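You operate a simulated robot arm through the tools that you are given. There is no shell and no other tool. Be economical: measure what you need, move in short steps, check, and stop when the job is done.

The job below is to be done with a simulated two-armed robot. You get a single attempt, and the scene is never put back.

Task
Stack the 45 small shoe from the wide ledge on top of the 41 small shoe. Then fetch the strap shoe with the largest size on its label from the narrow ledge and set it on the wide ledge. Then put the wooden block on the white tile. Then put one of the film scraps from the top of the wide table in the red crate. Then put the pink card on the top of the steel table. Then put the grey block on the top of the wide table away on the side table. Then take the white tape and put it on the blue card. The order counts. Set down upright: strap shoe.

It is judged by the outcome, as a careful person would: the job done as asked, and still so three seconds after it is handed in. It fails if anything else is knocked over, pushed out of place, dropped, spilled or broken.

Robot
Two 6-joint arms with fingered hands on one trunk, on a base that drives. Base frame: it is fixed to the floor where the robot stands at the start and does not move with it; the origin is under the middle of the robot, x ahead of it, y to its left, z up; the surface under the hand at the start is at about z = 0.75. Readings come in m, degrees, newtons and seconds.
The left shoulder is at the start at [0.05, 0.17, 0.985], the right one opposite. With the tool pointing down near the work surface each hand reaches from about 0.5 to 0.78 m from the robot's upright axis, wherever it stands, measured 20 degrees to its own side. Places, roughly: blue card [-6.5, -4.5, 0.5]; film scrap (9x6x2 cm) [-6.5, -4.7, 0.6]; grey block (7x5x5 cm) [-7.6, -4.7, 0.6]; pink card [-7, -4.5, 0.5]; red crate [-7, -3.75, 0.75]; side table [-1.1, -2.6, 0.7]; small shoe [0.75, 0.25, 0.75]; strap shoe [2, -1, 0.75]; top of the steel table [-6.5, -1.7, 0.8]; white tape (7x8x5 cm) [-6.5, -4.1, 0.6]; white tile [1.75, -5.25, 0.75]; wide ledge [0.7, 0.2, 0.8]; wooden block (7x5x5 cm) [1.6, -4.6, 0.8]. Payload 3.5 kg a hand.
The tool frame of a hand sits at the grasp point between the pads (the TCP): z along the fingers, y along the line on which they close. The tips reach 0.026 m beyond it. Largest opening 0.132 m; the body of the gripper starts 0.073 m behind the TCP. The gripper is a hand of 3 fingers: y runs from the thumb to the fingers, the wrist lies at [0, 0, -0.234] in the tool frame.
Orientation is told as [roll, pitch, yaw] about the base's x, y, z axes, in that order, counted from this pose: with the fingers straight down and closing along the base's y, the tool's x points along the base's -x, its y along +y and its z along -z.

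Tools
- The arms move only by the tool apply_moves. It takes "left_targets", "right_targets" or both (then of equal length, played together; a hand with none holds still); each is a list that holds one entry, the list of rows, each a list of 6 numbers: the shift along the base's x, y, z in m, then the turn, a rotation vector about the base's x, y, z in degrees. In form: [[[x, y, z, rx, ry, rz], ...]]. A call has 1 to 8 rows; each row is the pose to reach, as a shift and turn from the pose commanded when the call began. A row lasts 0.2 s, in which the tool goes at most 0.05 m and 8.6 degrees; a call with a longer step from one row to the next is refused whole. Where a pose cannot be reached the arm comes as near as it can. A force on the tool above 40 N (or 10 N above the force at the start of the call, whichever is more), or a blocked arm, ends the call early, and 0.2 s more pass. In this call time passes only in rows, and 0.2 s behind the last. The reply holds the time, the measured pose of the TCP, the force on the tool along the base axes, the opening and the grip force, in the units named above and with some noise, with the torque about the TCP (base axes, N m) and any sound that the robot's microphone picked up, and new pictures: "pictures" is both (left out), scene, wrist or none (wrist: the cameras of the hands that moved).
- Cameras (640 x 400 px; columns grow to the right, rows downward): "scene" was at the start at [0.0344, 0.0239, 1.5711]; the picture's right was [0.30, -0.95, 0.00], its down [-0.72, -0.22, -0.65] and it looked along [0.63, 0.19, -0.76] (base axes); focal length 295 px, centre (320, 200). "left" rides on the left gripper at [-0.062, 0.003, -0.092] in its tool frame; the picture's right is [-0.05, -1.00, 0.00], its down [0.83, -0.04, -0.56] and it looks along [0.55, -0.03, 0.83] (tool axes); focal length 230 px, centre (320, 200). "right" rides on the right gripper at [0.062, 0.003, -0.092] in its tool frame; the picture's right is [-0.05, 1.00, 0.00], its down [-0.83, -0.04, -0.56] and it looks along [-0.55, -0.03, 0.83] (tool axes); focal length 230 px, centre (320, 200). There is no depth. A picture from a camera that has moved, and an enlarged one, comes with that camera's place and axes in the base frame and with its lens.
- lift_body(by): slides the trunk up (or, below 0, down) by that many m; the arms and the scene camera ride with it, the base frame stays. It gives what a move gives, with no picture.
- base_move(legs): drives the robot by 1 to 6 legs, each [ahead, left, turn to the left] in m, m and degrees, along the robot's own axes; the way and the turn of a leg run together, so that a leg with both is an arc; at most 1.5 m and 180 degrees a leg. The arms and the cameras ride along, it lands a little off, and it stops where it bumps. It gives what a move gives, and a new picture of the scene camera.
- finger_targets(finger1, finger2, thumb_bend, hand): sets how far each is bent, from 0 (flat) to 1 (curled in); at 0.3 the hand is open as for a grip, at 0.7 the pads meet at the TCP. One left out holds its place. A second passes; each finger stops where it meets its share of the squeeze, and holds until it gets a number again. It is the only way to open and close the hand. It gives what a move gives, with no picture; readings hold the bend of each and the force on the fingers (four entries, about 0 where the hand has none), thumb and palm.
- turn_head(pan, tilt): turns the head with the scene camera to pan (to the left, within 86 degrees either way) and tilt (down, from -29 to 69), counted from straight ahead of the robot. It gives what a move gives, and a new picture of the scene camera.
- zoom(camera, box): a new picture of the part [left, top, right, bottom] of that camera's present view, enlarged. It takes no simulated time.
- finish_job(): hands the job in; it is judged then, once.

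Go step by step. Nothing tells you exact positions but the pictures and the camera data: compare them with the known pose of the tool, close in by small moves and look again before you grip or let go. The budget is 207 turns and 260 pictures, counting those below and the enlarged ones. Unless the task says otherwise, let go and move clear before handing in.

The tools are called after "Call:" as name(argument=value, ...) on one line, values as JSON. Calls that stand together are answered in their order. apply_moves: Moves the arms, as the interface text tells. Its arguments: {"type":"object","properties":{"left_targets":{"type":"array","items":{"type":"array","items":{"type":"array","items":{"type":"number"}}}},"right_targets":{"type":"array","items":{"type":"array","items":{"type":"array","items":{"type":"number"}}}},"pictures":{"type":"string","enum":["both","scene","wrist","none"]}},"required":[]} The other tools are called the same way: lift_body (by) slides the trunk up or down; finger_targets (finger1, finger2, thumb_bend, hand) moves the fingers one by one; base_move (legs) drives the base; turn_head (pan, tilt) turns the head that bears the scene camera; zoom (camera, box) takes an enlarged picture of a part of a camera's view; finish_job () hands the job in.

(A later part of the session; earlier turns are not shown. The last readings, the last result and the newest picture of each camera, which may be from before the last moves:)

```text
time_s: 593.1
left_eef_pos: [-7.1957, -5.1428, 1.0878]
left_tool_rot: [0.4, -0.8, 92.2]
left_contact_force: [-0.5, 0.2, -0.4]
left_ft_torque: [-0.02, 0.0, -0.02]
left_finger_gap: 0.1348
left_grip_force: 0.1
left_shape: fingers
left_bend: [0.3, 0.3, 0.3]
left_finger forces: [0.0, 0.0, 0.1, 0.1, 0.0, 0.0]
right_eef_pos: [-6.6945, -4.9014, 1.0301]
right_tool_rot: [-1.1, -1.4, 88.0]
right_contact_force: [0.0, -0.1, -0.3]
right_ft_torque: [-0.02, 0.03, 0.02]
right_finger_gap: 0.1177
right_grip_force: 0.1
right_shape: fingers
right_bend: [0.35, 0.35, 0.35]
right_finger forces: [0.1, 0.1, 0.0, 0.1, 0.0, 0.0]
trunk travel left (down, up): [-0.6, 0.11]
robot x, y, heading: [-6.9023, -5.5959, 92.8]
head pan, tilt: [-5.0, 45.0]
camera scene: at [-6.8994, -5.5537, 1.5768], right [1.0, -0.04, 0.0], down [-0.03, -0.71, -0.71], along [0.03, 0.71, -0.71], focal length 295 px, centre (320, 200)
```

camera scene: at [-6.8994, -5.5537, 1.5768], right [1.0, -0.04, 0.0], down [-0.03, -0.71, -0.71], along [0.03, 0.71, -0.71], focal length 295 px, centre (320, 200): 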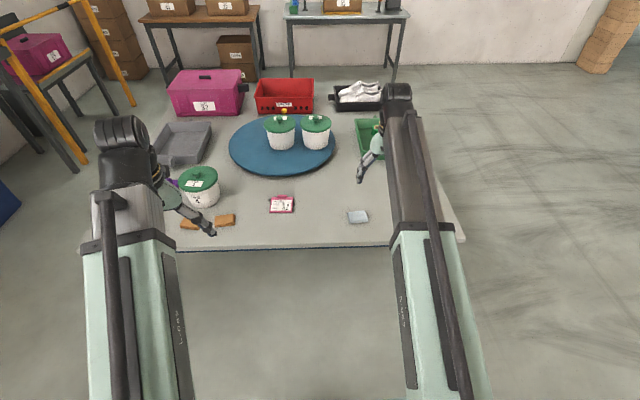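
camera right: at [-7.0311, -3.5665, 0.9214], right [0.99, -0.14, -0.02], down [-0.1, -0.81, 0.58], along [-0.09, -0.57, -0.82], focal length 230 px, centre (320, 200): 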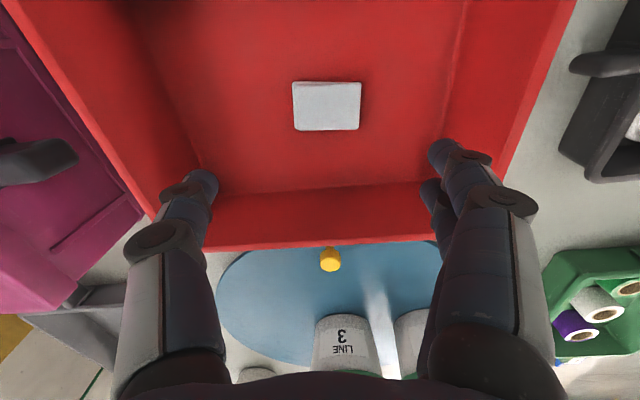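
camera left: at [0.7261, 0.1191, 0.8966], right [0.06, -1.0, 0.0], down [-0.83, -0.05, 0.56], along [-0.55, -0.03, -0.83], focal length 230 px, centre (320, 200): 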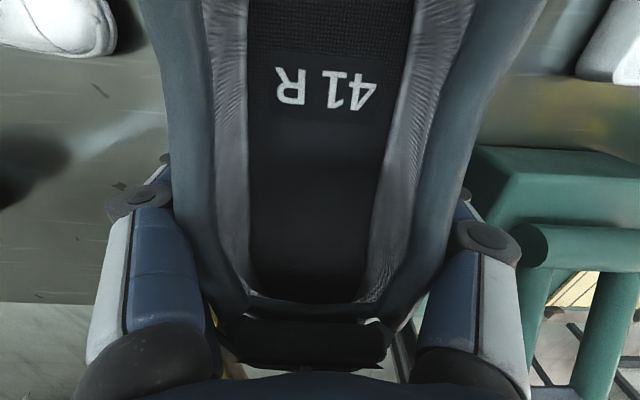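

Call:
base_move(legs=[[0.28, 0, -2.5]])

Call:
lift_body(by=-0.2)

Call:
apply_moves(left_targets=[[[0.03, 0.03, 0, 0, 0, 0], [0.06, 0.06, 0, 0, 0, 0], [0.09, 0.09, -0.01, 0, 0, 0], [0.12, 0.12, -0.03, 0, 0, 0], [0.14, 0.14, -0.06, 0, 0, 0]]], pictures="both")

```text
time_s: 595.0
left_eef_pos: [-7.1827, -4.8533, 1.0883]
left_tool_rot: [0.4, -0.6, 89.7]
left_contact_force: [-0.6, 0.6, 0.6]
left_ft_torque: [-0.01, -0.01, -0.01]
left_finger_gap: 0.1349
left_grip_force: 0.0
left_shape: fingers
left_bend: [0.3, 0.3, 0.3]
left_finger forces: [0.0, 0.0, 0.0, 0.1, 0.0, 0.0]
right_eef_pos: [-6.6698, -4.6363, 1.0298]
right_tool_rot: [-1.0, -1.5, 85.4]
right_contact_force: [-0.5, 0.1, 0.2]
right_ft_torque: [-0.01, -0.01, -0.01]
right_finger_gap: 0.1176
right_grip_force: 0.1
right_shape: fingers
right_bend: [0.35, 0.35, 0.35]
right_finger forces: [0.0, 0.0, 0.0, 0.0, 0.1, 0.1]
trunk travel left (down, up): [-0.6, 0.11]
robot x, y, heading: [-6.9143, -5.3209, 90.2]
head pan, tilt: [-5.0, 45.0]
camera scene: at [-6.905, -5.2768, 1.5768], right [1.0, -0.08, 0.0], down [-0.06, -0.71, -0.71], along [0.06, 0.7, -0.71], focal length 295 px, centre (320, 200)
```

scene: 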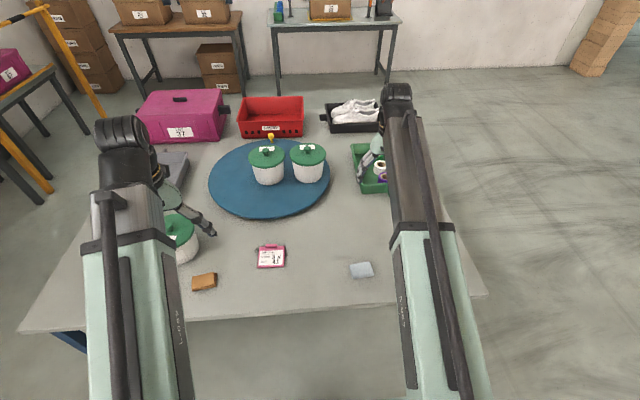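

```text
time_s: 597.2
left_eef_pos: [-7.1825, -4.8545, 0.8884]
left_tool_rot: [0.4, -0.8, 89.7]
left_contact_force: [0.7, 0.0, -0.4]
left_ft_torque: [0.0, 0.0, -0.03]
left_finger_gap: 0.1349
left_grip_force: 0.2
left_shape: fingers
left_bend: [0.3, 0.3, 0.3]
left_finger forces: [0.0, 0.1, 0.0, 0.1, 0.0, 0.0]
right_eef_pos: [-6.6708, -4.6369, 0.8304]
right_tool_rot: [-1.0, -1.4, 85.5]
right_contact_force: [-0.4, -0.1, -0.5]
right_ft_torque: [-0.02, 0.0, -0.02]
right_finger_gap: 0.1176
right_grip_force: 0.1
right_shape: fingers
right_bend: [0.35, 0.35, 0.35]
right_finger forces: [0.0, 0.0, 0.0, 0.0, 0.0, 0.0]
trunk travel left (down, up): [-0.4, 0.31]
robot x, y, heading: [-6.9111, -5.3235, 90.1]
head pan, tilt: [-5.0, 45.0]
```

```text
time_s: 598.4
left_eef_pos: [-7.0428, -4.7169, 0.8283]
left_tool_rot: [0.4, -0.7, 89.8]
left_contact_force: [-1.0, -0.1, -0.1]
left_ft_torque: [0.01, 0.0, 0.0]
left_finger_gap: 0.1346
left_grip_force: 0.1
left_shape: fingers
left_bend: [0.3, 0.3, 0.3]
left_finger forces: [0.1, 0.0, 0.0, 0.1, 0.0, 0.0]
right_eef_pos: [-6.6706, -4.636, 0.829]
right_tool_rot: [-1.0, -1.4, 85.5]
right_contact_force: [-0.8, -0.1, -0.8]
right_ft_torque: [0.01, 0.0, 0.0]
right_finger_gap: 0.1176
right_grip_force: 0.1
right_shape: fingers
right_bend: [0.35, 0.35, 0.35]
right_finger forces: [0.1, 0.0, 0.0, 0.0, 0.0, 0.0]
trunk travel left (down, up): [-0.4, 0.31]
robot x, y, heading: [-6.9126, -5.3205, 90.4]
head pan, tilt: [-5.0, 45.0]
camera scene: at [-6.9049, -5.2781, 1.3769], right [1.0, -0.08, 0.0], down [-0.06, -0.7, -0.71], along [0.06, 0.7, -0.71], focal length 295 px, centre (320, 200)
camera left: at [-7.0452, -4.656, 0.9199], right [1.0, 0.05, -0.01], down [0.04, -0.84, 0.55], along [0.02, -0.54, -0.84], focal length 230 px, centre (320, 200)
```

scene: 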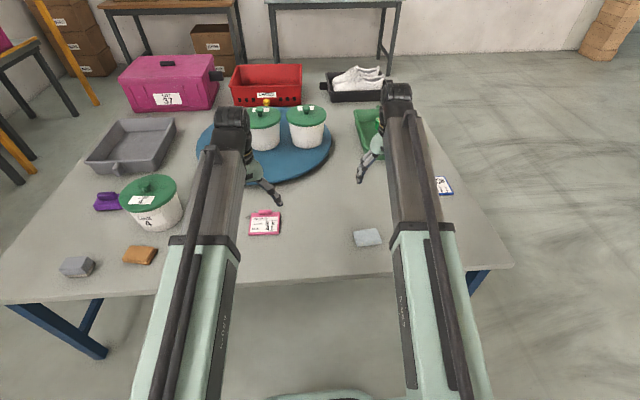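
left: 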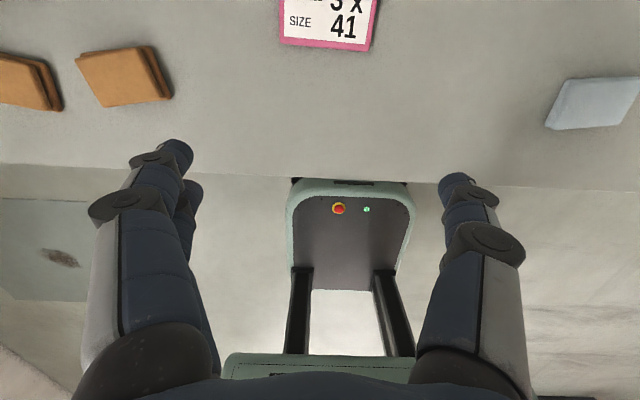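

Call:
zoom(camera="scene", box=[232, 195, 296, 245])

Call:
apply_moves(left_targets=[[[0, 0.03, -0.03, 0, 0, -2], [0.002, 0.06, -0.06, 0, 0, -5], [0.004, 0.09, -0.09, 0, 0, -5], [0.004, 0.104, -0.125, 0, 0, -5], [0.004, 0.104, -0.16, 0, 0, -5]]], pictures="wrist")

```text
8.00 times, centred on (264, 220) of scene
camera zoom: at [-6.9049, -5.2781, 1.3769], right [1.0, -0.08, 0.0], down [-0.06, -0.7, -0.71], along [0.06, 0.7, -0.71], focal length 2358 px, centre (768, 40)
```

zoom: 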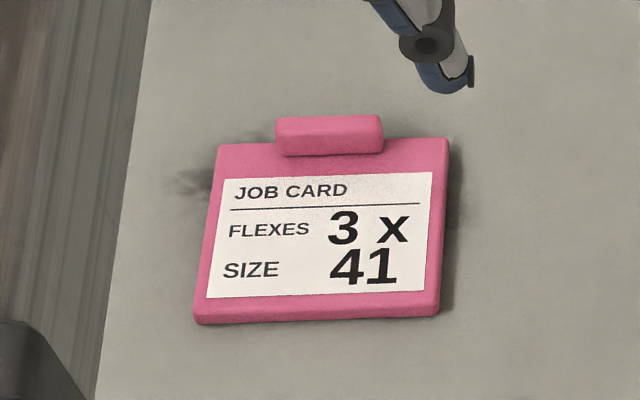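

```text
time_s: 599.6
left_eef_pos: [-7.038, -4.6085, 0.6663]
left_tool_rot: [0.5, -0.7, 84.6]
left_contact_force: [-0.1, 0.2, 0.0]
left_ft_torque: [0.0, 0.0, 0.0]
left_finger_gap: 0.1347
left_grip_force: 0.3
left_shape: fingers
left_bend: [0.3, 0.3, 0.3]
left_finger forces: [0.0, 0.0, 0.1, 0.1, 0.0, 0.0]
right_eef_pos: [-6.6713, -4.6357, 0.8303]
right_tool_rot: [-1.0, -1.4, 85.5]
right_contact_force: [-0.1, -0.1, -0.4]
right_ft_torque: [-0.03, 0.0, 0.0]
right_finger_gap: 0.1177
right_grip_force: 0.0
right_shape: fingers
right_bend: [0.35, 0.35, 0.35]
right_finger forces: [0.0, 0.0, 0.0, 0.0, 0.0, 0.0]
trunk travel left (down, up): [-0.4, 0.31]
robot x, y, heading: [-6.912, -5.3179, 90.1]
head pan, tilt: [-5.0, 45.0]
camera left: at [-7.0358, -4.5481, 0.7581], right [1.0, -0.04, -0.01], down [-0.03, -0.84, 0.54], along [-0.03, -0.54, -0.84], focal length 230 px, centre (320, 200)
```

left: 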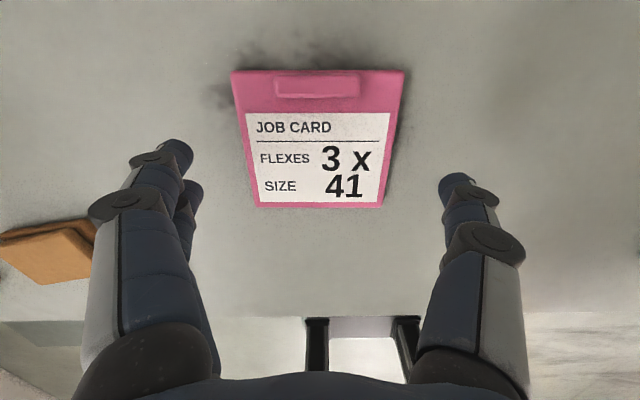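

Call:
apply_moves(left_targets=[[[0, 0.006, -0.015, 0, 0, 0], [0, 0.008, -0.028, 0, 0, 0], [0, 0.008, -0.034, 0, 0, 0], [0, 0.008, -0.038, 0, 0, 0]]], pictures="none")

```text
time_s: 600.6
left_eef_pos: [-7.0371, -4.6021, 0.6287]
left_tool_rot: [0.4, -0.6, 84.8]
left_contact_force: [0.8, 0.7, 0.2]
left_ft_torque: [0.02, 0.02, 0.0]
left_finger_gap: 0.1347
left_grip_force: 0.0
left_shape: fingers
left_bend: [0.3, 0.3, 0.3]
left_finger forces: [0.0, 0.0, 0.0, 0.0, 0.0, 0.0]
right_eef_pos: [-6.6695, -4.6363, 0.8312]
right_tool_rot: [-1.0, -1.4, 85.5]
right_contact_force: [-0.2, 0.8, 0.5]
right_ft_torque: [-0.01, 0.01, 0.03]
right_finger_gap: 0.1177
right_grip_force: 0.1
right_shape: fingers
right_bend: [0.35, 0.35, 0.35]
right_finger forces: [0.0, 0.0, 0.0, 0.0, 0.0, 0.1]
trunk travel left (down, up): [-0.4, 0.31]
robot x, y, heading: [-6.9155, -5.3207, 90.4]
head pan, tilt: [-5.0, 45.0]
```

Call:
finger_targets(hand="left", finger1=0.7, finger2=0.7, thumb_bend=0.7)

Call:
apply_moves(left_targets=[[[0, 0, 0.01, 0, 0, 0], [0, 0, 0.03, 0, 0, 0], [0, 0, 0.06, 0, 0, 0]]], pictures="wrist")

```text
time_s: 601.6
left_eef_pos: [-7.0385, -4.6024, 0.6308]
left_tool_rot: [0.5, -0.8, 84.6]
left_contact_force: [-0.4, 3.3, 13.8]
left_ft_torque: [-0.02, 0.48, -0.1]
left_finger_gap: 0.0992
left_grip_force: 24.9
left_shape: fingers
left_bend: [0.41, 0.42, 0.47]
left_finger forces: [11.2, 18.2, 0.0, 0.0, 20.2, 0.0]
right_eef_pos: [-6.6708, -4.6367, 0.8306]
right_tool_rot: [-1.0, -1.4, 85.5]
right_contact_force: [0.2, 0.1, -0.1]
right_ft_torque: [0.01, -0.01, 0.01]
right_finger_gap: 0.1176
right_grip_force: 0.0
right_shape: fingers
right_bend: [0.35, 0.35, 0.35]
right_finger forces: [0.0, 0.0, 0.1, 0.0, 0.0, 0.0]
trunk travel left (down, up): [-0.4, 0.31]
robot x, y, heading: [-6.9092, -5.3192, 90.3]
head pan, tilt: [-5.0, 45.0]
```

```text
time_s: 602.4
left_eef_pos: [-7.04, -4.6054, 0.6858]
left_tool_rot: [0.4, -0.6, 84.7]
left_contact_force: [-0.2, 0.5, -1.0]
left_ft_torque: [0.0, 0.01, 0.04]
left_finger_gap: 0.0996
left_grip_force: 20.6
left_shape: fingers
left_bend: [0.41, 0.42, 0.47]
left_finger forces: [10.4, 10.2, 0.0, 0.0, 20.4, 0.0]
right_eef_pos: [-6.6714, -4.636, 0.83]
right_tool_rot: [-1.0, -1.3, 85.5]
right_contact_force: [0.1, -0.4, 1.1]
right_ft_torque: [-0.01, -0.01, -0.03]
right_finger_gap: 0.1178
right_grip_force: 0.0
right_shape: fingers
right_bend: [0.35, 0.35, 0.35]
right_finger forces: [0.1, 0.1, 0.1, 0.0, 0.0, 0.1]
trunk travel left (down, up): [-0.4, 0.31]
robot x, y, heading: [-6.9162, -5.3154, 90.5]
head pan, tilt: [-5.0, 45.0]
camera left: at [-7.0365, -4.5444, 0.7783], right [1.0, -0.04, -0.01], down [-0.03, -0.84, 0.55], along [-0.03, -0.55, -0.84], focal length 230 px, centre (320, 200)
```

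left: 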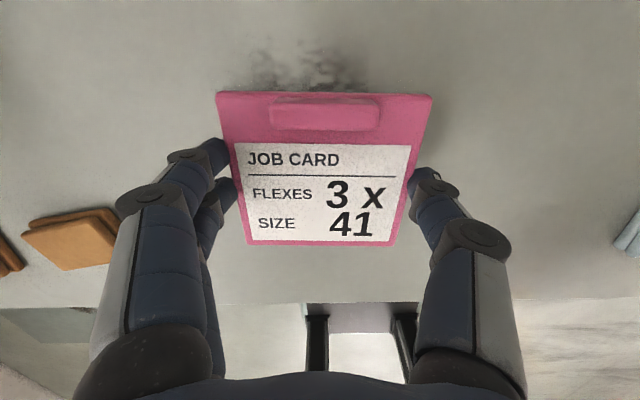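

The pink card is held. I raise up and drive to the steel table in the north.

Call:
lift_body(by=0.2)

Call:
apply_moves(left_targets=[[[0, -0.03, 0.04, 0, 0, 0], [0, -0.06, 0.08, 0, 0, 0], [0, -0.09, 0.12, 0, 0, 0], [0, -0.12, 0.16, 0, 0, 0]]], pictures="none")

Call:
base_move(legs=[[-0.35, 0, 0], [0, -1.45, 0], [1.4, 0, 0]])

Call:
base_move(legs=[[1.35, 0, 0]])

```text
time_s: 604.5
left_eef_pos: [-7.0391, -4.6059, 0.8866]
left_tool_rot: [0.3, -0.7, 84.7]
left_contact_force: [1.7, 0.3, -0.2]
left_ft_torque: [-0.05, 0.0, 0.01]
left_finger_gap: 0.0997
left_grip_force: 20.1
left_shape: fingers
left_bend: [0.41, 0.42, 0.47]
left_finger forces: [10.4, 10.2, 0.0, 0.0, 20.4, 0.1]
right_eef_pos: [-6.6712, -4.636, 1.0297]
right_tool_rot: [-1.0, -1.5, 85.5]
right_contact_force: [-0.1, 0.0, -0.8]
right_ft_torque: [-0.04, 0.01, -0.04]
right_finger_gap: 0.1179
right_grip_force: 0.0
right_shape: fingers
right_bend: [0.35, 0.35, 0.35]
right_finger forces: [0.0, 0.0, 0.0, 0.0, 0.1, 0.0]
trunk travel left (down, up): [-0.6, 0.11]
robot x, y, heading: [-6.908, -5.3192, 90.3]
head pan, tilt: [-5.0, 45.0]
```

```text
time_s: 605.5
left_eef_pos: [-7.0422, -4.7271, 1.0478]
left_tool_rot: [0.4, -0.6, 84.6]
left_contact_force: [0.6, -0.3, 0.5]
left_ft_torque: [0.05, 0.0, 0.03]
left_finger_gap: 0.0996
left_grip_force: 20.1
left_shape: fingers
left_bend: [0.41, 0.42, 0.47]
left_finger forces: [10.4, 10.1, 0.1, 0.1, 20.4, 0.0]
right_eef_pos: [-6.6711, -4.6369, 1.0308]
right_tool_rot: [-0.9, -1.3, 85.5]
right_contact_force: [-0.6, -0.1, 0.1]
right_ft_torque: [0.0, 0.0, -0.02]
right_finger_gap: 0.1177
right_grip_force: 0.0
right_shape: fingers
right_bend: [0.35, 0.35, 0.35]
right_finger forces: [0.1, 0.0, 0.1, 0.0, 0.0, 0.0]
trunk travel left (down, up): [-0.6, 0.11]
robot x, y, heading: [-6.9134, -5.3217, 90.2]
head pan, tilt: [-5.0, 45.0]
```

```text
time_s: 620.9
left_eef_pos: [-5.7609, -3.6517, 1.0479]
left_tool_rot: [0.5, -0.6, 88.4]
left_contact_force: [0.7, 0.0, -1.0]
left_ft_torque: [0.02, -0.04, -0.01]
left_finger_gap: 0.0996
left_grip_force: 20.4
left_shape: fingers
left_bend: [0.41, 0.42, 0.47]
left_finger forces: [10.4, 10.3, 0.0, 0.0, 20.4, 0.0]
right_eef_pos: [-5.3966, -3.5398, 1.0297]
right_tool_rot: [-0.9, -1.5, 89.2]
right_contact_force: [0.2, 0.0, -0.7]
right_ft_torque: [-0.03, -0.01, -0.02]
right_finger_gap: 0.1175
right_grip_force: 0.2
right_shape: fingers
right_bend: [0.35, 0.35, 0.35]
right_finger forces: [0.0, 0.1, 0.1, 0.1, 0.1, 0.0]
trunk travel left (down, up): [-0.6, 0.11]
robot x, y, heading: [-5.5937, -4.2368, 94.3]
head pan, tilt: [-5.0, 45.0]
camera scene: at [-5.5893, -4.1941, 1.5768], right [1.0, -0.02, 0.0], down [-0.01, -0.71, -0.71], along [0.01, 0.71, -0.71], focal length 295 px, centre (320, 200)
```

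scene: 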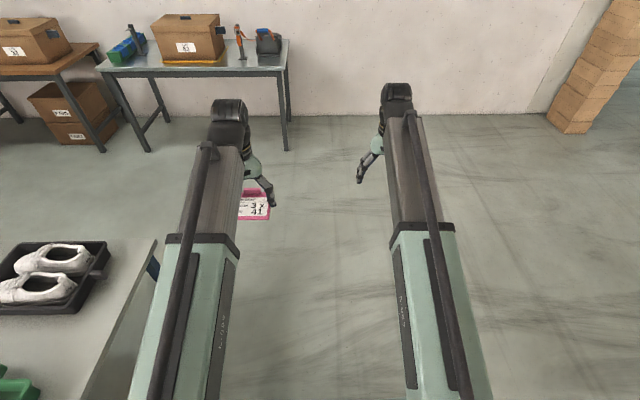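

```text
time_s: 627.7
left_eef_pos: [-5.8418, -2.3028, 1.0483]
left_tool_rot: [0.3, -0.6, 87.8]
left_contact_force: [-0.6, 0.3, -0.9]
left_ft_torque: [0.02, -0.01, 0.01]
left_finger_gap: 0.0992
left_grip_force: 20.3
left_shape: fingers
left_bend: [0.41, 0.42, 0.47]
left_finger forces: [10.4, 10.2, 0.0, 0.1, 20.4, 0.1]
right_eef_pos: [-5.4765, -2.1931, 1.0299]
right_tool_rot: [-1.1, -1.4, 88.5]
right_contact_force: [-0.2, 0.4, -0.3]
right_ft_torque: [0.03, 0.0, 0.01]
right_finger_gap: 0.1179
right_grip_force: 0.0
right_shape: fingers
right_bend: [0.35, 0.35, 0.35]
right_finger forces: [0.0, 0.0, 0.0, 0.0, 0.0, 0.0]
trunk travel left (down, up): [-0.6, 0.11]
robot x, y, heading: [-5.6812, -2.8875, 93.5]
head pan, tilt: [-5.0, 45.0]
camera scene: at [-5.6752, -2.846, 1.5768], right [1.0, -0.03, 0.0], down [-0.02, -0.71, -0.71], along [0.02, 0.71, -0.71], focal length 295 px, centre (320, 200)
```

scene: 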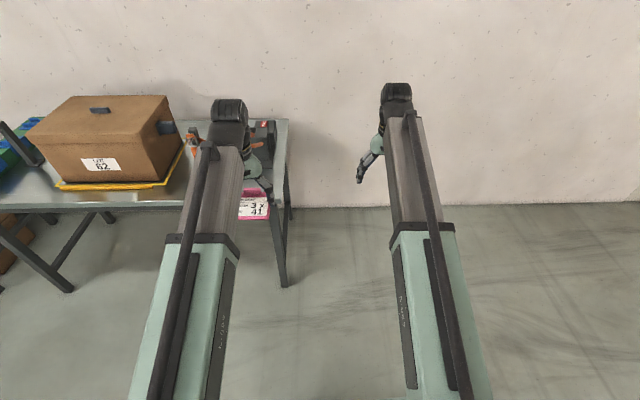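

Call:
turn_head(pan=35, tilt=40)

```text
time_s: 628.8
left_eef_pos: [-5.8427, -2.3024, 1.0474]
left_tool_rot: [0.3, -0.8, 87.8]
left_contact_force: [0.2, -0.5, -0.8]
left_ft_torque: [-0.01, 0.02, 0.01]
left_finger_gap: 0.0991
left_grip_force: 20.8
left_shape: fingers
left_bend: [0.41, 0.42, 0.47]
left_finger forces: [10.3, 10.2, 0.1, 0.1, 20.3, 0.0]
right_eef_pos: [-5.4762, -2.1932, 1.0295]
right_tool_rot: [-1.0, -1.4, 88.7]
right_contact_force: [0.4, -0.2, -0.7]
right_ft_torque: [-0.05, 0.04, -0.02]
right_finger_gap: 0.118
right_grip_force: 0.0
right_shape: fingers
right_bend: [0.35, 0.35, 0.35]
right_finger forces: [0.0, 0.1, 0.1, 0.1, 0.0, 0.0]
trunk travel left (down, up): [-0.6, 0.11]
robot x, y, heading: [-5.6799, -2.8853, 93.3]
head pan, tilt: [35.0, 40.0]
camera scene: at [-5.7302, -2.8609, 1.5841], right [0.78, 0.62, 0.0], down [0.4, -0.5, -0.77], along [-0.47, 0.6, -0.64], focal length 295 px, centre (320, 200)
```

scene: 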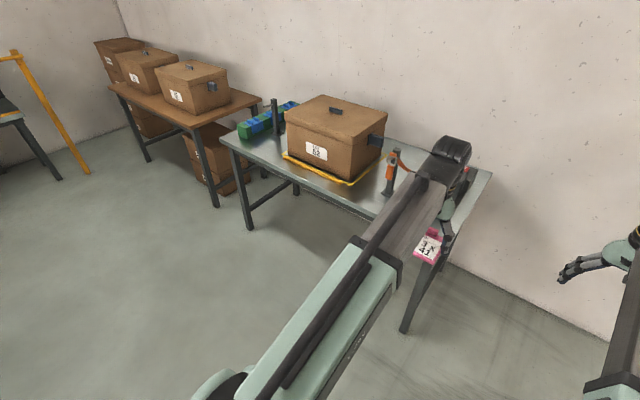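

Call:
zoom(camera="right", box=[0, 0, 640, 400])

```text
1.00 times, centred on (320, 200) of right (not enlarged: the box is as wide or as high as the picture)
camera zoom: at [-5.4819, -2.2566, 1.121], right [-1.0, 0.08, -0.02], down [0.05, 0.82, 0.58], along [0.06, 0.57, -0.82], focal length 230 px, centre (320, 200)
```

zoom: 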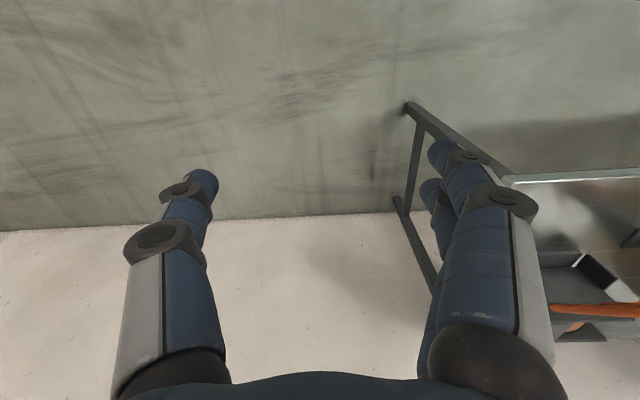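

A free strip lies at the front right of the steel table, around [-5.91, -1.95]. I move up to it.

Call:
base_move(legs=[[0.3, 0.03, -3.3]])

Call:
turn_head(pan=15, tilt=50)

Call:
zoom(camera="right", box=[320, 0, 640, 400])

```text
time_s: 630.8
left_eef_pos: [-5.8435, -1.9861, 1.048]
left_tool_rot: [0.4, -0.6, 84.1]
left_contact_force: [-0.8, 0.2, -0.8]
left_ft_torque: [-0.03, 0.0, 0.0]
left_finger_gap: 0.0995
left_grip_force: 20.0
left_shape: fingers
left_bend: [0.41, 0.42, 0.47]
left_finger forces: [10.4, 10.1, 0.0, 0.0, 20.4, 0.0]
right_eef_pos: [-5.4718, -1.9004, 1.0298]
right_tool_rot: [-1.0, -1.5, 85.0]
right_contact_force: [1.1, 1.1, -0.2]
right_ft_torque: [-0.04, 0.04, 0.0]
right_finger_gap: 0.1176
right_grip_force: 0.0
right_shape: fingers
right_bend: [0.35, 0.35, 0.35]
right_finger forces: [0.0, 0.0, 0.0, 0.0, 0.0, 0.1]
trunk travel left (down, up): [-0.6, 0.11]
robot x, y, heading: [-5.7158, -2.5832, 90.0]
head pan, tilt: [35.0, 40.0]
camera scene: at [-5.767, -2.5501, 1.5841], right [0.82, 0.57, 0.0], down [0.37, -0.53, -0.77], along [-0.44, 0.63, -0.64], focal length 295 px, centre (320, 200)
```

scene: 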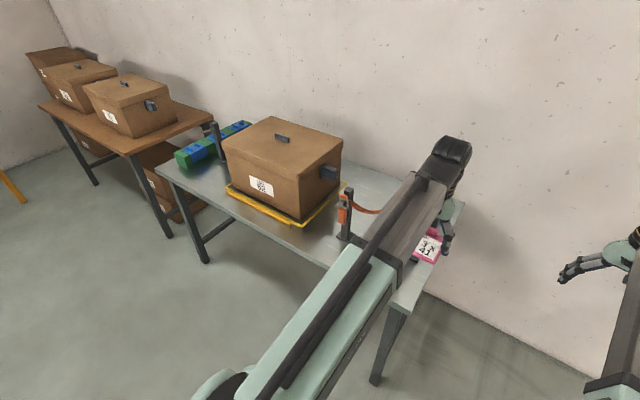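

```text
time_s: 631.7
left_eef_pos: [-5.8422, -1.9875, 1.048]
left_tool_rot: [0.3, -0.7, 84.2]
left_contact_force: [-0.3, 0.1, 0.1]
left_ft_torque: [0.0, -0.02, -0.01]
left_finger_gap: 0.0995
left_grip_force: 21.1
left_shape: fingers
left_bend: [0.41, 0.42, 0.47]
left_finger forces: [10.4, 10.2, 0.0, 0.0, 20.3, 0.0]
right_eef_pos: [-5.4705, -1.9007, 1.0293]
right_tool_rot: [-1.0, -1.4, 85.0]
right_contact_force: [-0.8, -0.3, 0.0]
right_ft_torque: [0.01, -0.03, -0.01]
right_finger_gap: 0.1176
right_grip_force: 0.1
right_shape: fingers
right_bend: [0.35, 0.35, 0.35]
right_finger forces: [0.1, 0.0, 0.0, 0.0, 0.1, 0.0]
trunk travel left (down, up): [-0.6, 0.11]
robot x, y, heading: [-5.7182, -2.5785, 89.9]
head pan, tilt: [15.0, 50.0]
camera scene: at [-5.7381, -2.5467, 1.57], right [0.97, 0.26, 0.0], down [0.2, -0.74, -0.64], along [-0.16, 0.62, -0.77], focal length 295 px, centre (320, 200)
```

scene: 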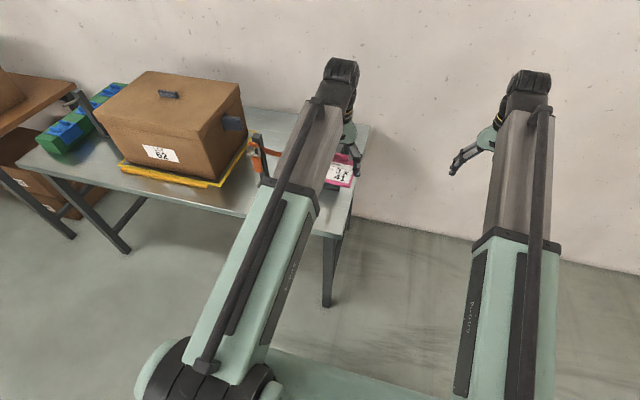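

```text
1.00 times, centred on (480, 200) of right (not enlarged: the box is as wide or as high as the picture)
camera zoom: at [-5.4811, -1.9637, 1.121], right [-0.99, 0.14, -0.02], down [0.1, 0.81, 0.58], along [0.09, 0.57, -0.82], focal length 230 px, centre (160, 200)
```

zoom: 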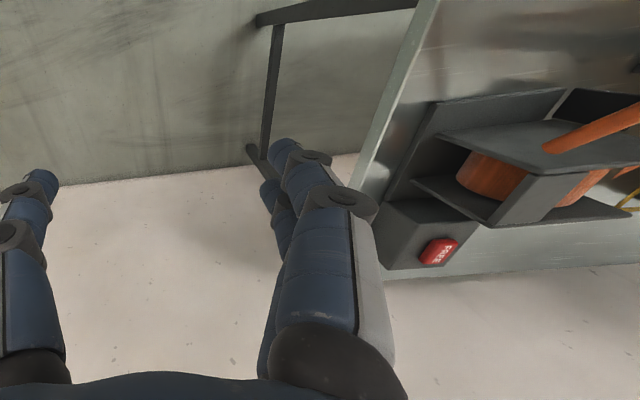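

Call:
apply_moves(left_targets=[[[-0.03, 0.03, 0, 0, 0, 0], [-0.058, 0.057, -0.01, 0, 0, 3], [-0.058, 0.057, -0.05, 0, 0, 6], [-0.058, 0.057, -0.09, 0, 0, 6], [-0.058, 0.057, -0.13, 0, 0, 6], [-0.058, 0.057, -0.17, 0, 0, 6], [-0.058, 0.057, -0.2, 0, 0, 6]]], pictures="wrist")

Call:
zoom(camera="right", box=[320, 0, 640, 400])

```text
time_s: 633.3
left_eef_pos: [-5.8934, -1.9301, 0.8511]
left_tool_rot: [0.3, -0.8, 89.9]
left_contact_force: [26.9, 2.4, 19.3]
left_ft_torque: [-0.29, 0.55, 0.06]
left_finger_gap: 0.0637
left_grip_force: 16.1
left_shape: fingers
left_bend: [0.54, 0.55, 0.52]
left_finger forces: [0.0, 0.0, 0.0, 0.0, 18.0, 14.5]
right_eef_pos: [-5.467, -1.9018, 1.0302]
right_tool_rot: [-0.8, -1.4, 84.9]
right_contact_force: [0.2, 0.6, -0.2]
right_ft_torque: [0.02, 0.03, 0.03]
right_finger_gap: 0.1177
right_grip_force: 0.1
right_shape: fingers
right_bend: [0.35, 0.35, 0.35]
right_finger forces: [0.0, 0.0, 0.0, 0.0, 0.0, 0.1]
trunk travel left (down, up): [-0.6, 0.11]
robot x, y, heading: [-5.7184, -2.5798, 89.7]
head pan, tilt: [15.0, 50.0]
camera left: at [-5.8969, -1.8704, 0.9428], right [1.0, 0.05, 0.0], down [0.04, -0.84, 0.54], along [0.02, -0.54, -0.84], focal length 230 px, centre (320, 200)
```

left: 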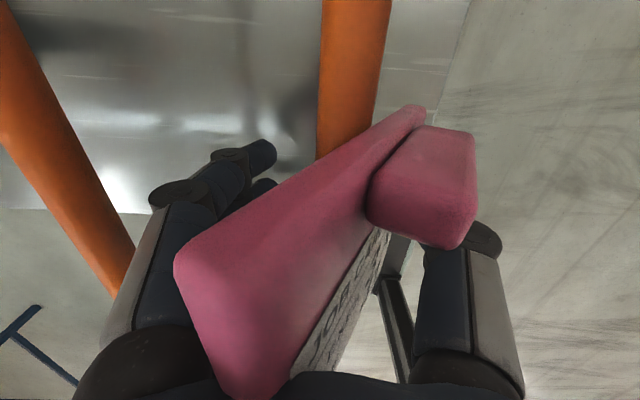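

```text
1.00 times, centred on (480, 200) of right (not enlarged: the box is as wide or as high as the picture)
camera zoom: at [-5.4772, -1.9657, 1.1215], right [-0.99, 0.14, -0.01], down [0.11, 0.81, 0.58], along [0.09, 0.57, -0.82], focal length 230 px, centre (160, 200)
```

zoom: 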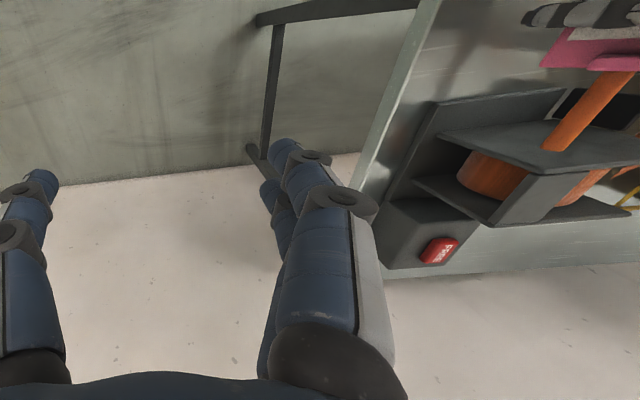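

The card hit an orange hose that spans above the table and tilted in the hand. I lift gently straight up and look.

Call:
apply_moves(left_targets=[[[0, 0, 0.01, 0, 0, 0], [0, 0, 0.02, 0, 0, 0], [0, 0, 0.03, 0, 0, 0]]], pictures="wrist")

Call:
zoom(camera="scene", box=[220, 80, 412, 200])

```text
time_s: 634.1
left_eef_pos: [-5.9017, -1.93, 0.8777]
left_tool_rot: [0.5, -0.7, 90.2]
left_contact_force: [16.9, 2.7, 5.1]
left_ft_torque: [0.03, 0.15, 0.15]
left_finger_gap: 0.0644
left_grip_force: 9.2
left_shape: fingers
left_bend: [0.54, 0.55, 0.51]
left_finger forces: [0.0, 0.0, 0.0, 0.1, 14.3, 4.8]
right_eef_pos: [-5.4703, -1.9, 1.0286]
right_tool_rot: [-0.9, -1.4, 85.0]
right_contact_force: [-0.8, 0.3, 0.6]
right_ft_torque: [0.01, 0.0, -0.01]
right_finger_gap: 0.1176
right_grip_force: 0.0
right_shape: fingers
right_bend: [0.35, 0.35, 0.35]
right_finger forces: [0.0, 0.0, 0.0, 0.0, 0.0, 0.0]
trunk travel left (down, up): [-0.6, 0.11]
robot x, y, heading: [-5.7191, -2.5823, 89.7]
head pan, tilt: [15.0, 50.0]
camera left: at [-5.9044, -1.8702, 0.9699], right [1.0, 0.06, -0.01], down [0.05, -0.84, 0.54], along [0.02, -0.54, -0.84], focal length 230 px, centre (320, 200)
```

left: 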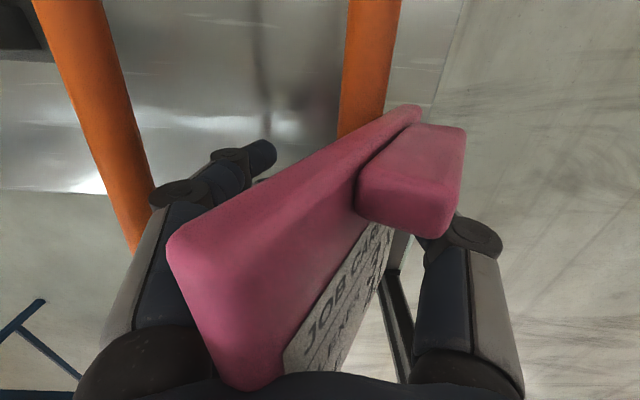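

```text
3.33 times, centred on (316, 140) of scene
camera zoom: at [-5.7362, -2.5472, 1.5699], right [0.97, 0.26, 0.0], down [0.19, -0.74, -0.64], along [-0.17, 0.62, -0.77], focal length 982 px, centre (333, 400)
```

zoom: 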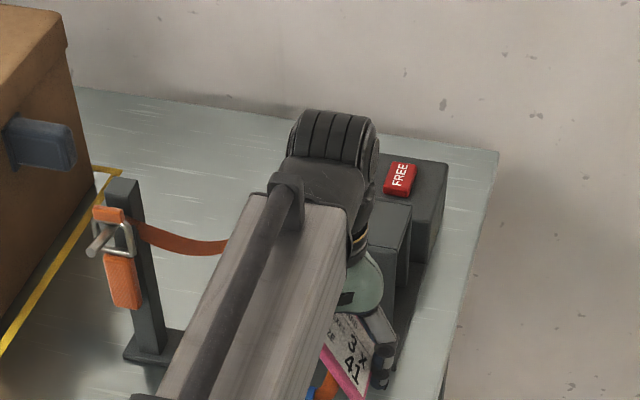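

I tighten the fingers onto the tilted card before lifting farther.

Call:
finger_targets(hand="left", finger1=0.85, finger2=0.85)

Call:
zoom(camera="left", box=[0, 0, 640, 400])

```text
time_s: 635.1
left_eef_pos: [-5.9012, -1.9303, 0.8781]
left_tool_rot: [0.5, -0.7, 90.2]
left_contact_force: [14.3, 0.4, 2.5]
left_ft_torque: [-0.25, 0.08, 0.05]
left_finger_gap: 0.03
left_grip_force: 18.4
left_shape: fingers
left_bend: [0.81, 0.82, 0.52]
left_finger forces: [7.6, 5.3, 0.1, 0.0, 16.0, 7.7]
right_eef_pos: [-5.4702, -1.9005, 1.0307]
right_tool_rot: [-0.8, -1.4, 85.1]
right_contact_force: [-0.2, -0.1, 0.4]
right_ft_torque: [-0.01, -0.01, -0.03]
right_finger_gap: 0.1179
right_grip_force: 0.1
right_shape: fingers
right_bend: [0.35, 0.35, 0.35]
right_finger forces: [0.0, 0.0, 0.0, 0.0, 0.0, 0.0]
trunk travel left (down, up): [-0.6, 0.11]
robot x, y, heading: [-5.7214, -2.5811, 89.8]
head pan, tilt: [15.0, 50.0]
```

```text
1.00 times, centred on (320, 200) of left (not enlarged: the box is as wide or as high as the picture)
camera zoom: at [-5.904, -1.87, 0.9698], right [1.0, 0.06, -0.01], down [0.05, -0.84, 0.55], along [0.02, -0.54, -0.84], focal length 230 px, centre (320, 200)
```

zoom: 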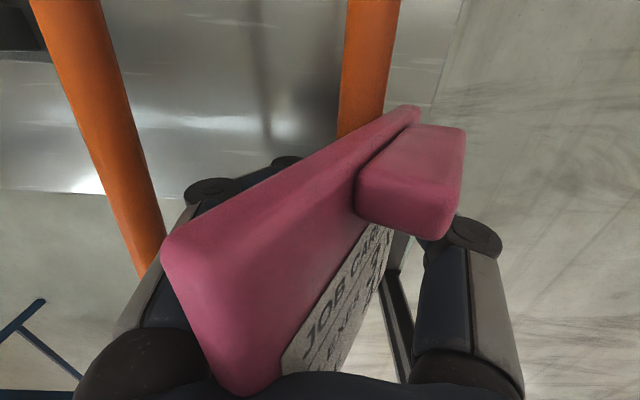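

Call:
apply_moves(left_targets=[[[0, 0, 0.02, 0, 0, 0], [0, 0, 0.05, 0, 0, 0], [0, 0, 0.09, 0, 0, 0], [0, 0, 0.13, 0, 0, 0], [0, 0, 0.17, 0, 0, 0]]], pictures="both")

```text
time_s: 636.3
left_eef_pos: [-5.9005, -1.9334, 1.0475]
left_tool_rot: [0.4, -0.7, 90.2]
left_contact_force: [-0.9, -0.2, -1.0]
left_ft_torque: [0.03, 0.0, -0.02]
left_finger_gap: 0.0228
left_grip_force: 5.6
left_shape: fingers
left_bend: [0.84, 0.84, 0.54]
left_finger forces: [3.1, 2.7, 0.0, 0.1, 5.0, 0.8]
right_eef_pos: [-5.4704, -1.9014, 1.0295]
right_tool_rot: [-1.0, -1.4, 84.9]
right_contact_force: [0.8, -0.1, 0.7]
right_ft_torque: [0.05, -0.01, 0.0]
right_finger_gap: 0.1177
right_grip_force: 0.1
right_shape: fingers
right_bend: [0.35, 0.35, 0.35]
right_finger forces: [0.1, 0.0, 0.1, 0.1, 0.0, 0.0]
trunk travel left (down, up): [-0.6, 0.11]
robot x, y, heading: [-5.7193, -2.5792, 90.1]
head pan, tilt: [15.0, 50.0]
camera scene: at [-5.7383, -2.5475, 1.57], right [0.97, 0.26, 0.0], down [0.2, -0.74, -0.64], along [-0.16, 0.62, -0.77], focal length 295 px, centre (320, 200)
camera left: at [-5.9038, -1.8723, 1.1404], right [1.0, 0.06, -0.01], down [0.05, -0.84, 0.55], along [0.02, -0.54, -0.84], focal length 230 px, centre (320, 200)
```

scene: 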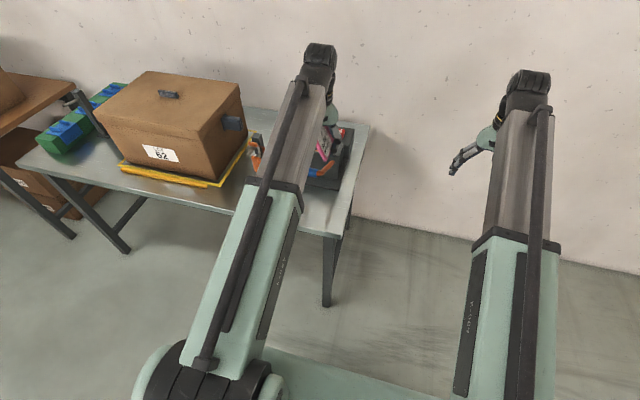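
left: 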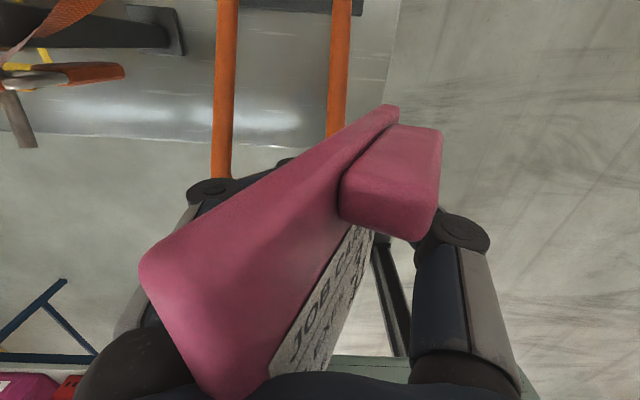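

The card is clear again, pinched on edge. I tighten the grip and move to the freer front-left part of the steel table near [-6.87, -1.94].

Call:
finger_targets(hand="left", finger1=0.95, finger2=0.95, thumb_bend=0.62)

Call:
base_move(legs=[[-0.27, 0, 0], [0, 1.0, 0]])

Call:
turn_head(pan=0, tilt=40)

```text
time_s: 637.3
left_eef_pos: [-5.9003, -1.9314, 1.0474]
left_tool_rot: [0.4, -0.7, 90.3]
left_contact_force: [-0.1, -0.2, -0.2]
left_ft_torque: [0.06, 0.02, 0.01]
left_finger_gap: 0.0241
left_grip_force: 21.6
left_shape: fingers
left_bend: [0.88, 0.88, 0.59]
left_finger forces: [11.3, 10.8, 0.0, 0.0, 16.1, 4.4]
right_eef_pos: [-5.4707, -1.9006, 1.0304]
right_tool_rot: [-1.0, -1.4, 85.1]
right_contact_force: [0.1, 0.3, -0.2]
right_ft_torque: [-0.04, 0.0, 0.03]
right_finger_gap: 0.1177
right_grip_force: 0.1
right_shape: fingers
right_bend: [0.35, 0.35, 0.35]
right_finger forces: [0.1, 0.1, 0.0, 0.0, 0.0, 0.0]
trunk travel left (down, up): [-0.6, 0.11]
robot x, y, heading: [-5.7181, -2.5816, 89.6]
head pan, tilt: [15.0, 50.0]
```

```text
time_s: 643.9
left_eef_pos: [-6.876, -2.1775, 1.0477]
left_tool_rot: [0.4, -0.7, 88.9]
left_contact_force: [0.0, -0.3, 0.7]
left_ft_torque: [-0.01, 0.01, 0.03]
left_finger_gap: 0.0235
left_grip_force: 21.8
left_shape: fingers
left_bend: [0.88, 0.88, 0.59]
left_finger forces: [11.6, 11.1, 0.1, 0.0, 16.3, 4.4]
right_eef_pos: [-6.4462, -2.1568, 1.0311]
right_tool_rot: [-1.0, -1.4, 83.6]
right_contact_force: [0.0, 0.3, -0.8]
right_ft_torque: [0.01, -0.01, -0.02]
right_finger_gap: 0.1177
right_grip_force: 0.0
right_shape: fingers
right_bend: [0.35, 0.35, 0.35]
right_finger forces: [0.1, 0.0, 0.0, 0.0, 0.1, 0.0]
trunk travel left (down, up): [-0.6, 0.11]
robot x, y, heading: [-6.7124, -2.828, 88.5]
head pan, tilt: [15.0, 50.0]
camera scene: at [-6.7281, -2.7962, 1.5699], right [0.97, 0.23, 0.0], down [0.18, -0.74, -0.64], along [-0.15, 0.62, -0.77], focal length 295 px, centre (320, 200)
```

scene: 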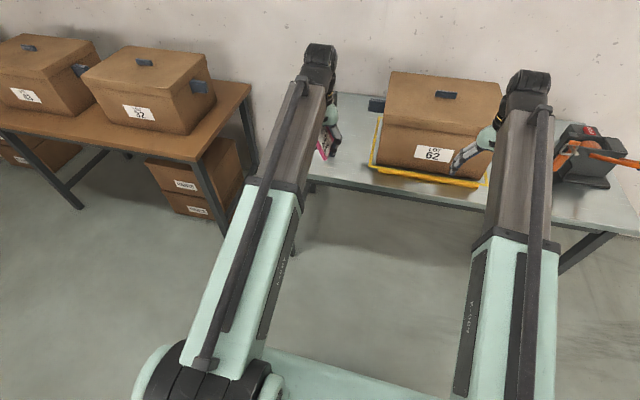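

```text
time_s: 644.7
left_eef_pos: [-6.8765, -2.1781, 1.0471]
left_tool_rot: [0.4, -0.7, 88.9]
left_contact_force: [-0.2, 0.0, -1.1]
left_ft_torque: [-0.03, -0.02, 0.0]
left_finger_gap: 0.0238
left_grip_force: 21.7
left_shape: fingers
left_bend: [0.88, 0.88, 0.59]
left_finger forces: [11.5, 11.0, 0.1, 0.0, 16.3, 4.4]
right_eef_pos: [-6.4464, -2.157, 1.0307]
right_tool_rot: [-1.0, -1.4, 83.7]
right_contact_force: [-0.8, 0.1, 0.1]
right_ft_torque: [-0.01, 0.01, 0.0]
right_finger_gap: 0.1177
right_grip_force: 0.2
right_shape: fingers
right_bend: [0.35, 0.35, 0.35]
right_finger forces: [0.0, 0.0, 0.0, 0.1, 0.0, 0.0]
trunk travel left (down, up): [-0.6, 0.11]
robot x, y, heading: [-6.7087, -2.8312, 88.4]
head pan, tilt: [0.0, 40.0]
camera scene: at [-6.7076, -2.7861, 1.5841], right [1.0, -0.03, 0.0], down [-0.02, -0.64, -0.77], along [0.02, 0.77, -0.64], focal length 295 px, centre (320, 200)
```

scene: 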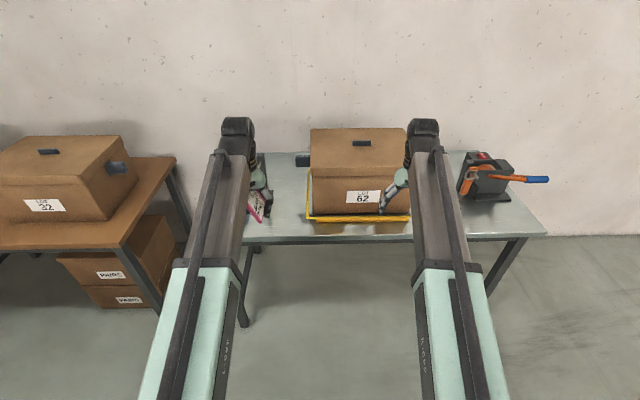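

I move in over the free front-left area.

Call:
base_move(legs=[[0.22, 0, 1.5]])

Call:
zoom(camera="left", box=[0, 0, 640, 400])

Call:
zoom(camera="right", box=[320, 0, 640, 400])

```text
time_s: 646.4
left_eef_pos: [-6.8923, -1.96, 1.0463]
left_tool_rot: [0.4, -0.6, 90.6]
left_contact_force: [0.6, 0.1, -1.1]
left_ft_torque: [0.0, 0.0, 0.03]
left_finger_gap: 0.0241
left_grip_force: 22.3
left_shape: fingers
left_bend: [0.88, 0.88, 0.59]
left_finger forces: [11.5, 11.0, 0.1, 0.0, 16.2, 4.3]
right_eef_pos: [-6.4656, -1.9252, 1.0277]
right_tool_rot: [-1.0, -1.4, 85.5]
right_contact_force: [-1.0, 0.5, -0.4]
right_ft_torque: [-0.04, 0.03, -0.03]
right_finger_gap: 0.1178
right_grip_force: 0.1
right_shape: fingers
right_bend: [0.35, 0.35, 0.35]
right_finger forces: [0.0, 0.0, 0.0, 0.0, 0.1, 0.0]
trunk travel left (down, up): [-0.6, 0.11]
robot x, y, heading: [-6.7062, -2.6099, 90.3]
head pan, tilt: [0.0, 40.0]
camera scene: at [-6.7062, -2.5618, 1.584], right [1.0, 0.0, 0.0], down [0.0, -0.64, -0.77], along [0.0, 0.77, -0.64], focal length 295 px, centre (320, 200)
```

scene: 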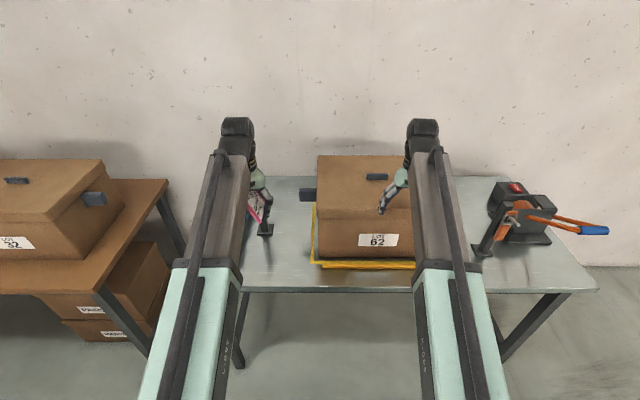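

```text
1.00 times, centred on (320, 200) of left (not enlarged: the box is as wide or as high as the picture)
camera zoom: at [-6.8959, -1.8989, 1.1388], right [1.0, 0.06, -0.01], down [0.06, -0.84, 0.55], along [0.03, -0.55, -0.84], focal length 230 px, centre (320, 200)
```

zoom: 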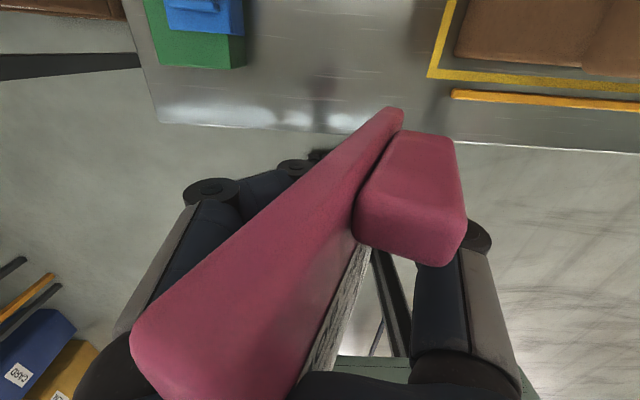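

```text
1.00 times, centred on (480, 200) of right (not enlarged: the box is as wide or as high as the picture)
camera zoom: at [-6.4732, -1.9882, 1.1204], right [-0.99, 0.13, -0.02], down [0.1, 0.81, 0.58], along [0.09, 0.57, -0.82], focal length 230 px, centre (160, 200)
```

zoom: 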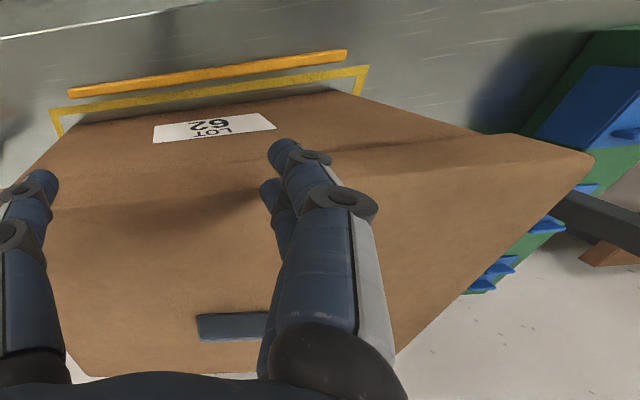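

Free area seen: x -6.98…-6.75, y -2.0…-1.83. I lower the card there until it touches.

Call:
apply_moves(left_targets=[[[0.004, 0.01, -0.04, 0, 0, 0], [0.004, 0.015, -0.08, 0, 0, 0], [0.004, 0.015, -0.12, 0, 0, 0], [0.004, 0.015, -0.15, 0, 0, 0], [0.004, 0.015, -0.17, 0, 0, 0], [0.004, 0.015, -0.18, 0, 0, 0], [0.004, 0.015, -0.19, 0, 0, 0], [0.004, 0.015, -0.2, 0, 0, 0]]], pictures="wrist")

Call:
zoom(camera="scene", box=[200, 170, 360, 270])

```text
time_s: 648.2
left_eef_pos: [-6.8886, -1.9448, 0.8462]
left_tool_rot: [0.5, -0.8, 90.7]
left_contact_force: [0.5, -0.6, -0.1]
left_ft_torque: [-0.01, 0.0, -0.02]
left_finger_gap: 0.0238
left_grip_force: 22.1
left_shape: fingers
left_bend: [0.88, 0.88, 0.59]
left_finger forces: [11.4, 11.0, 0.1, 0.0, 16.3, 4.4]
right_eef_pos: [-6.4638, -1.9261, 1.0299]
right_tool_rot: [-1.0, -1.4, 85.4]
right_contact_force: [-0.5, 0.8, -0.4]
right_ft_torque: [0.02, 0.01, -0.01]
right_finger_gap: 0.1175
right_grip_force: 0.0
right_shape: fingers
right_bend: [0.35, 0.35, 0.35]
right_finger forces: [0.0, 0.1, 0.0, 0.0, 0.0, 0.1]
trunk travel left (down, up): [-0.6, 0.11]
robot x, y, heading: [-6.7058, -2.6082, 90.0]
head pan, tilt: [0.0, 40.0]
camera left: at [-6.8935, -1.8846, 0.9378], right [1.0, 0.06, -0.01], down [0.06, -0.84, 0.54], along [0.03, -0.54, -0.84], focal length 230 px, centre (320, 200)
```

left: 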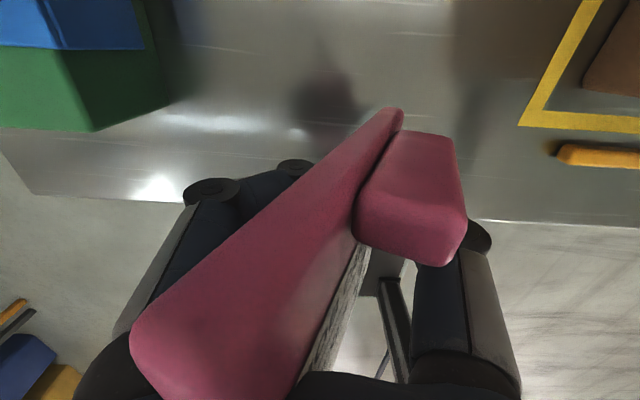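

```text
4.00 times, centred on (280, 220) of scene
camera zoom: at [-6.7062, -2.5633, 1.5841], right [1.0, 0.0, 0.0], down [0.0, -0.64, -0.77], along [0.0, 0.77, -0.64], focal length 1179 px, centre (480, 120)
```

zoom: 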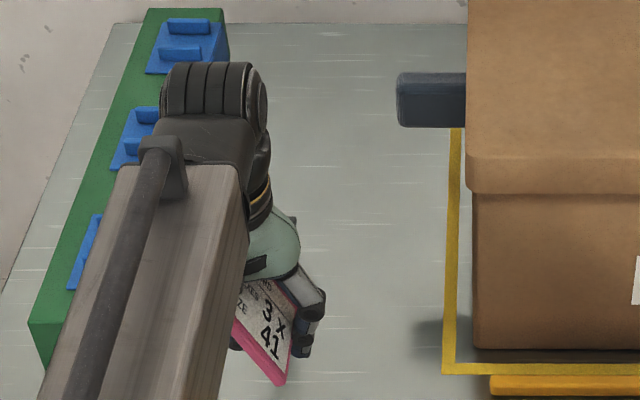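

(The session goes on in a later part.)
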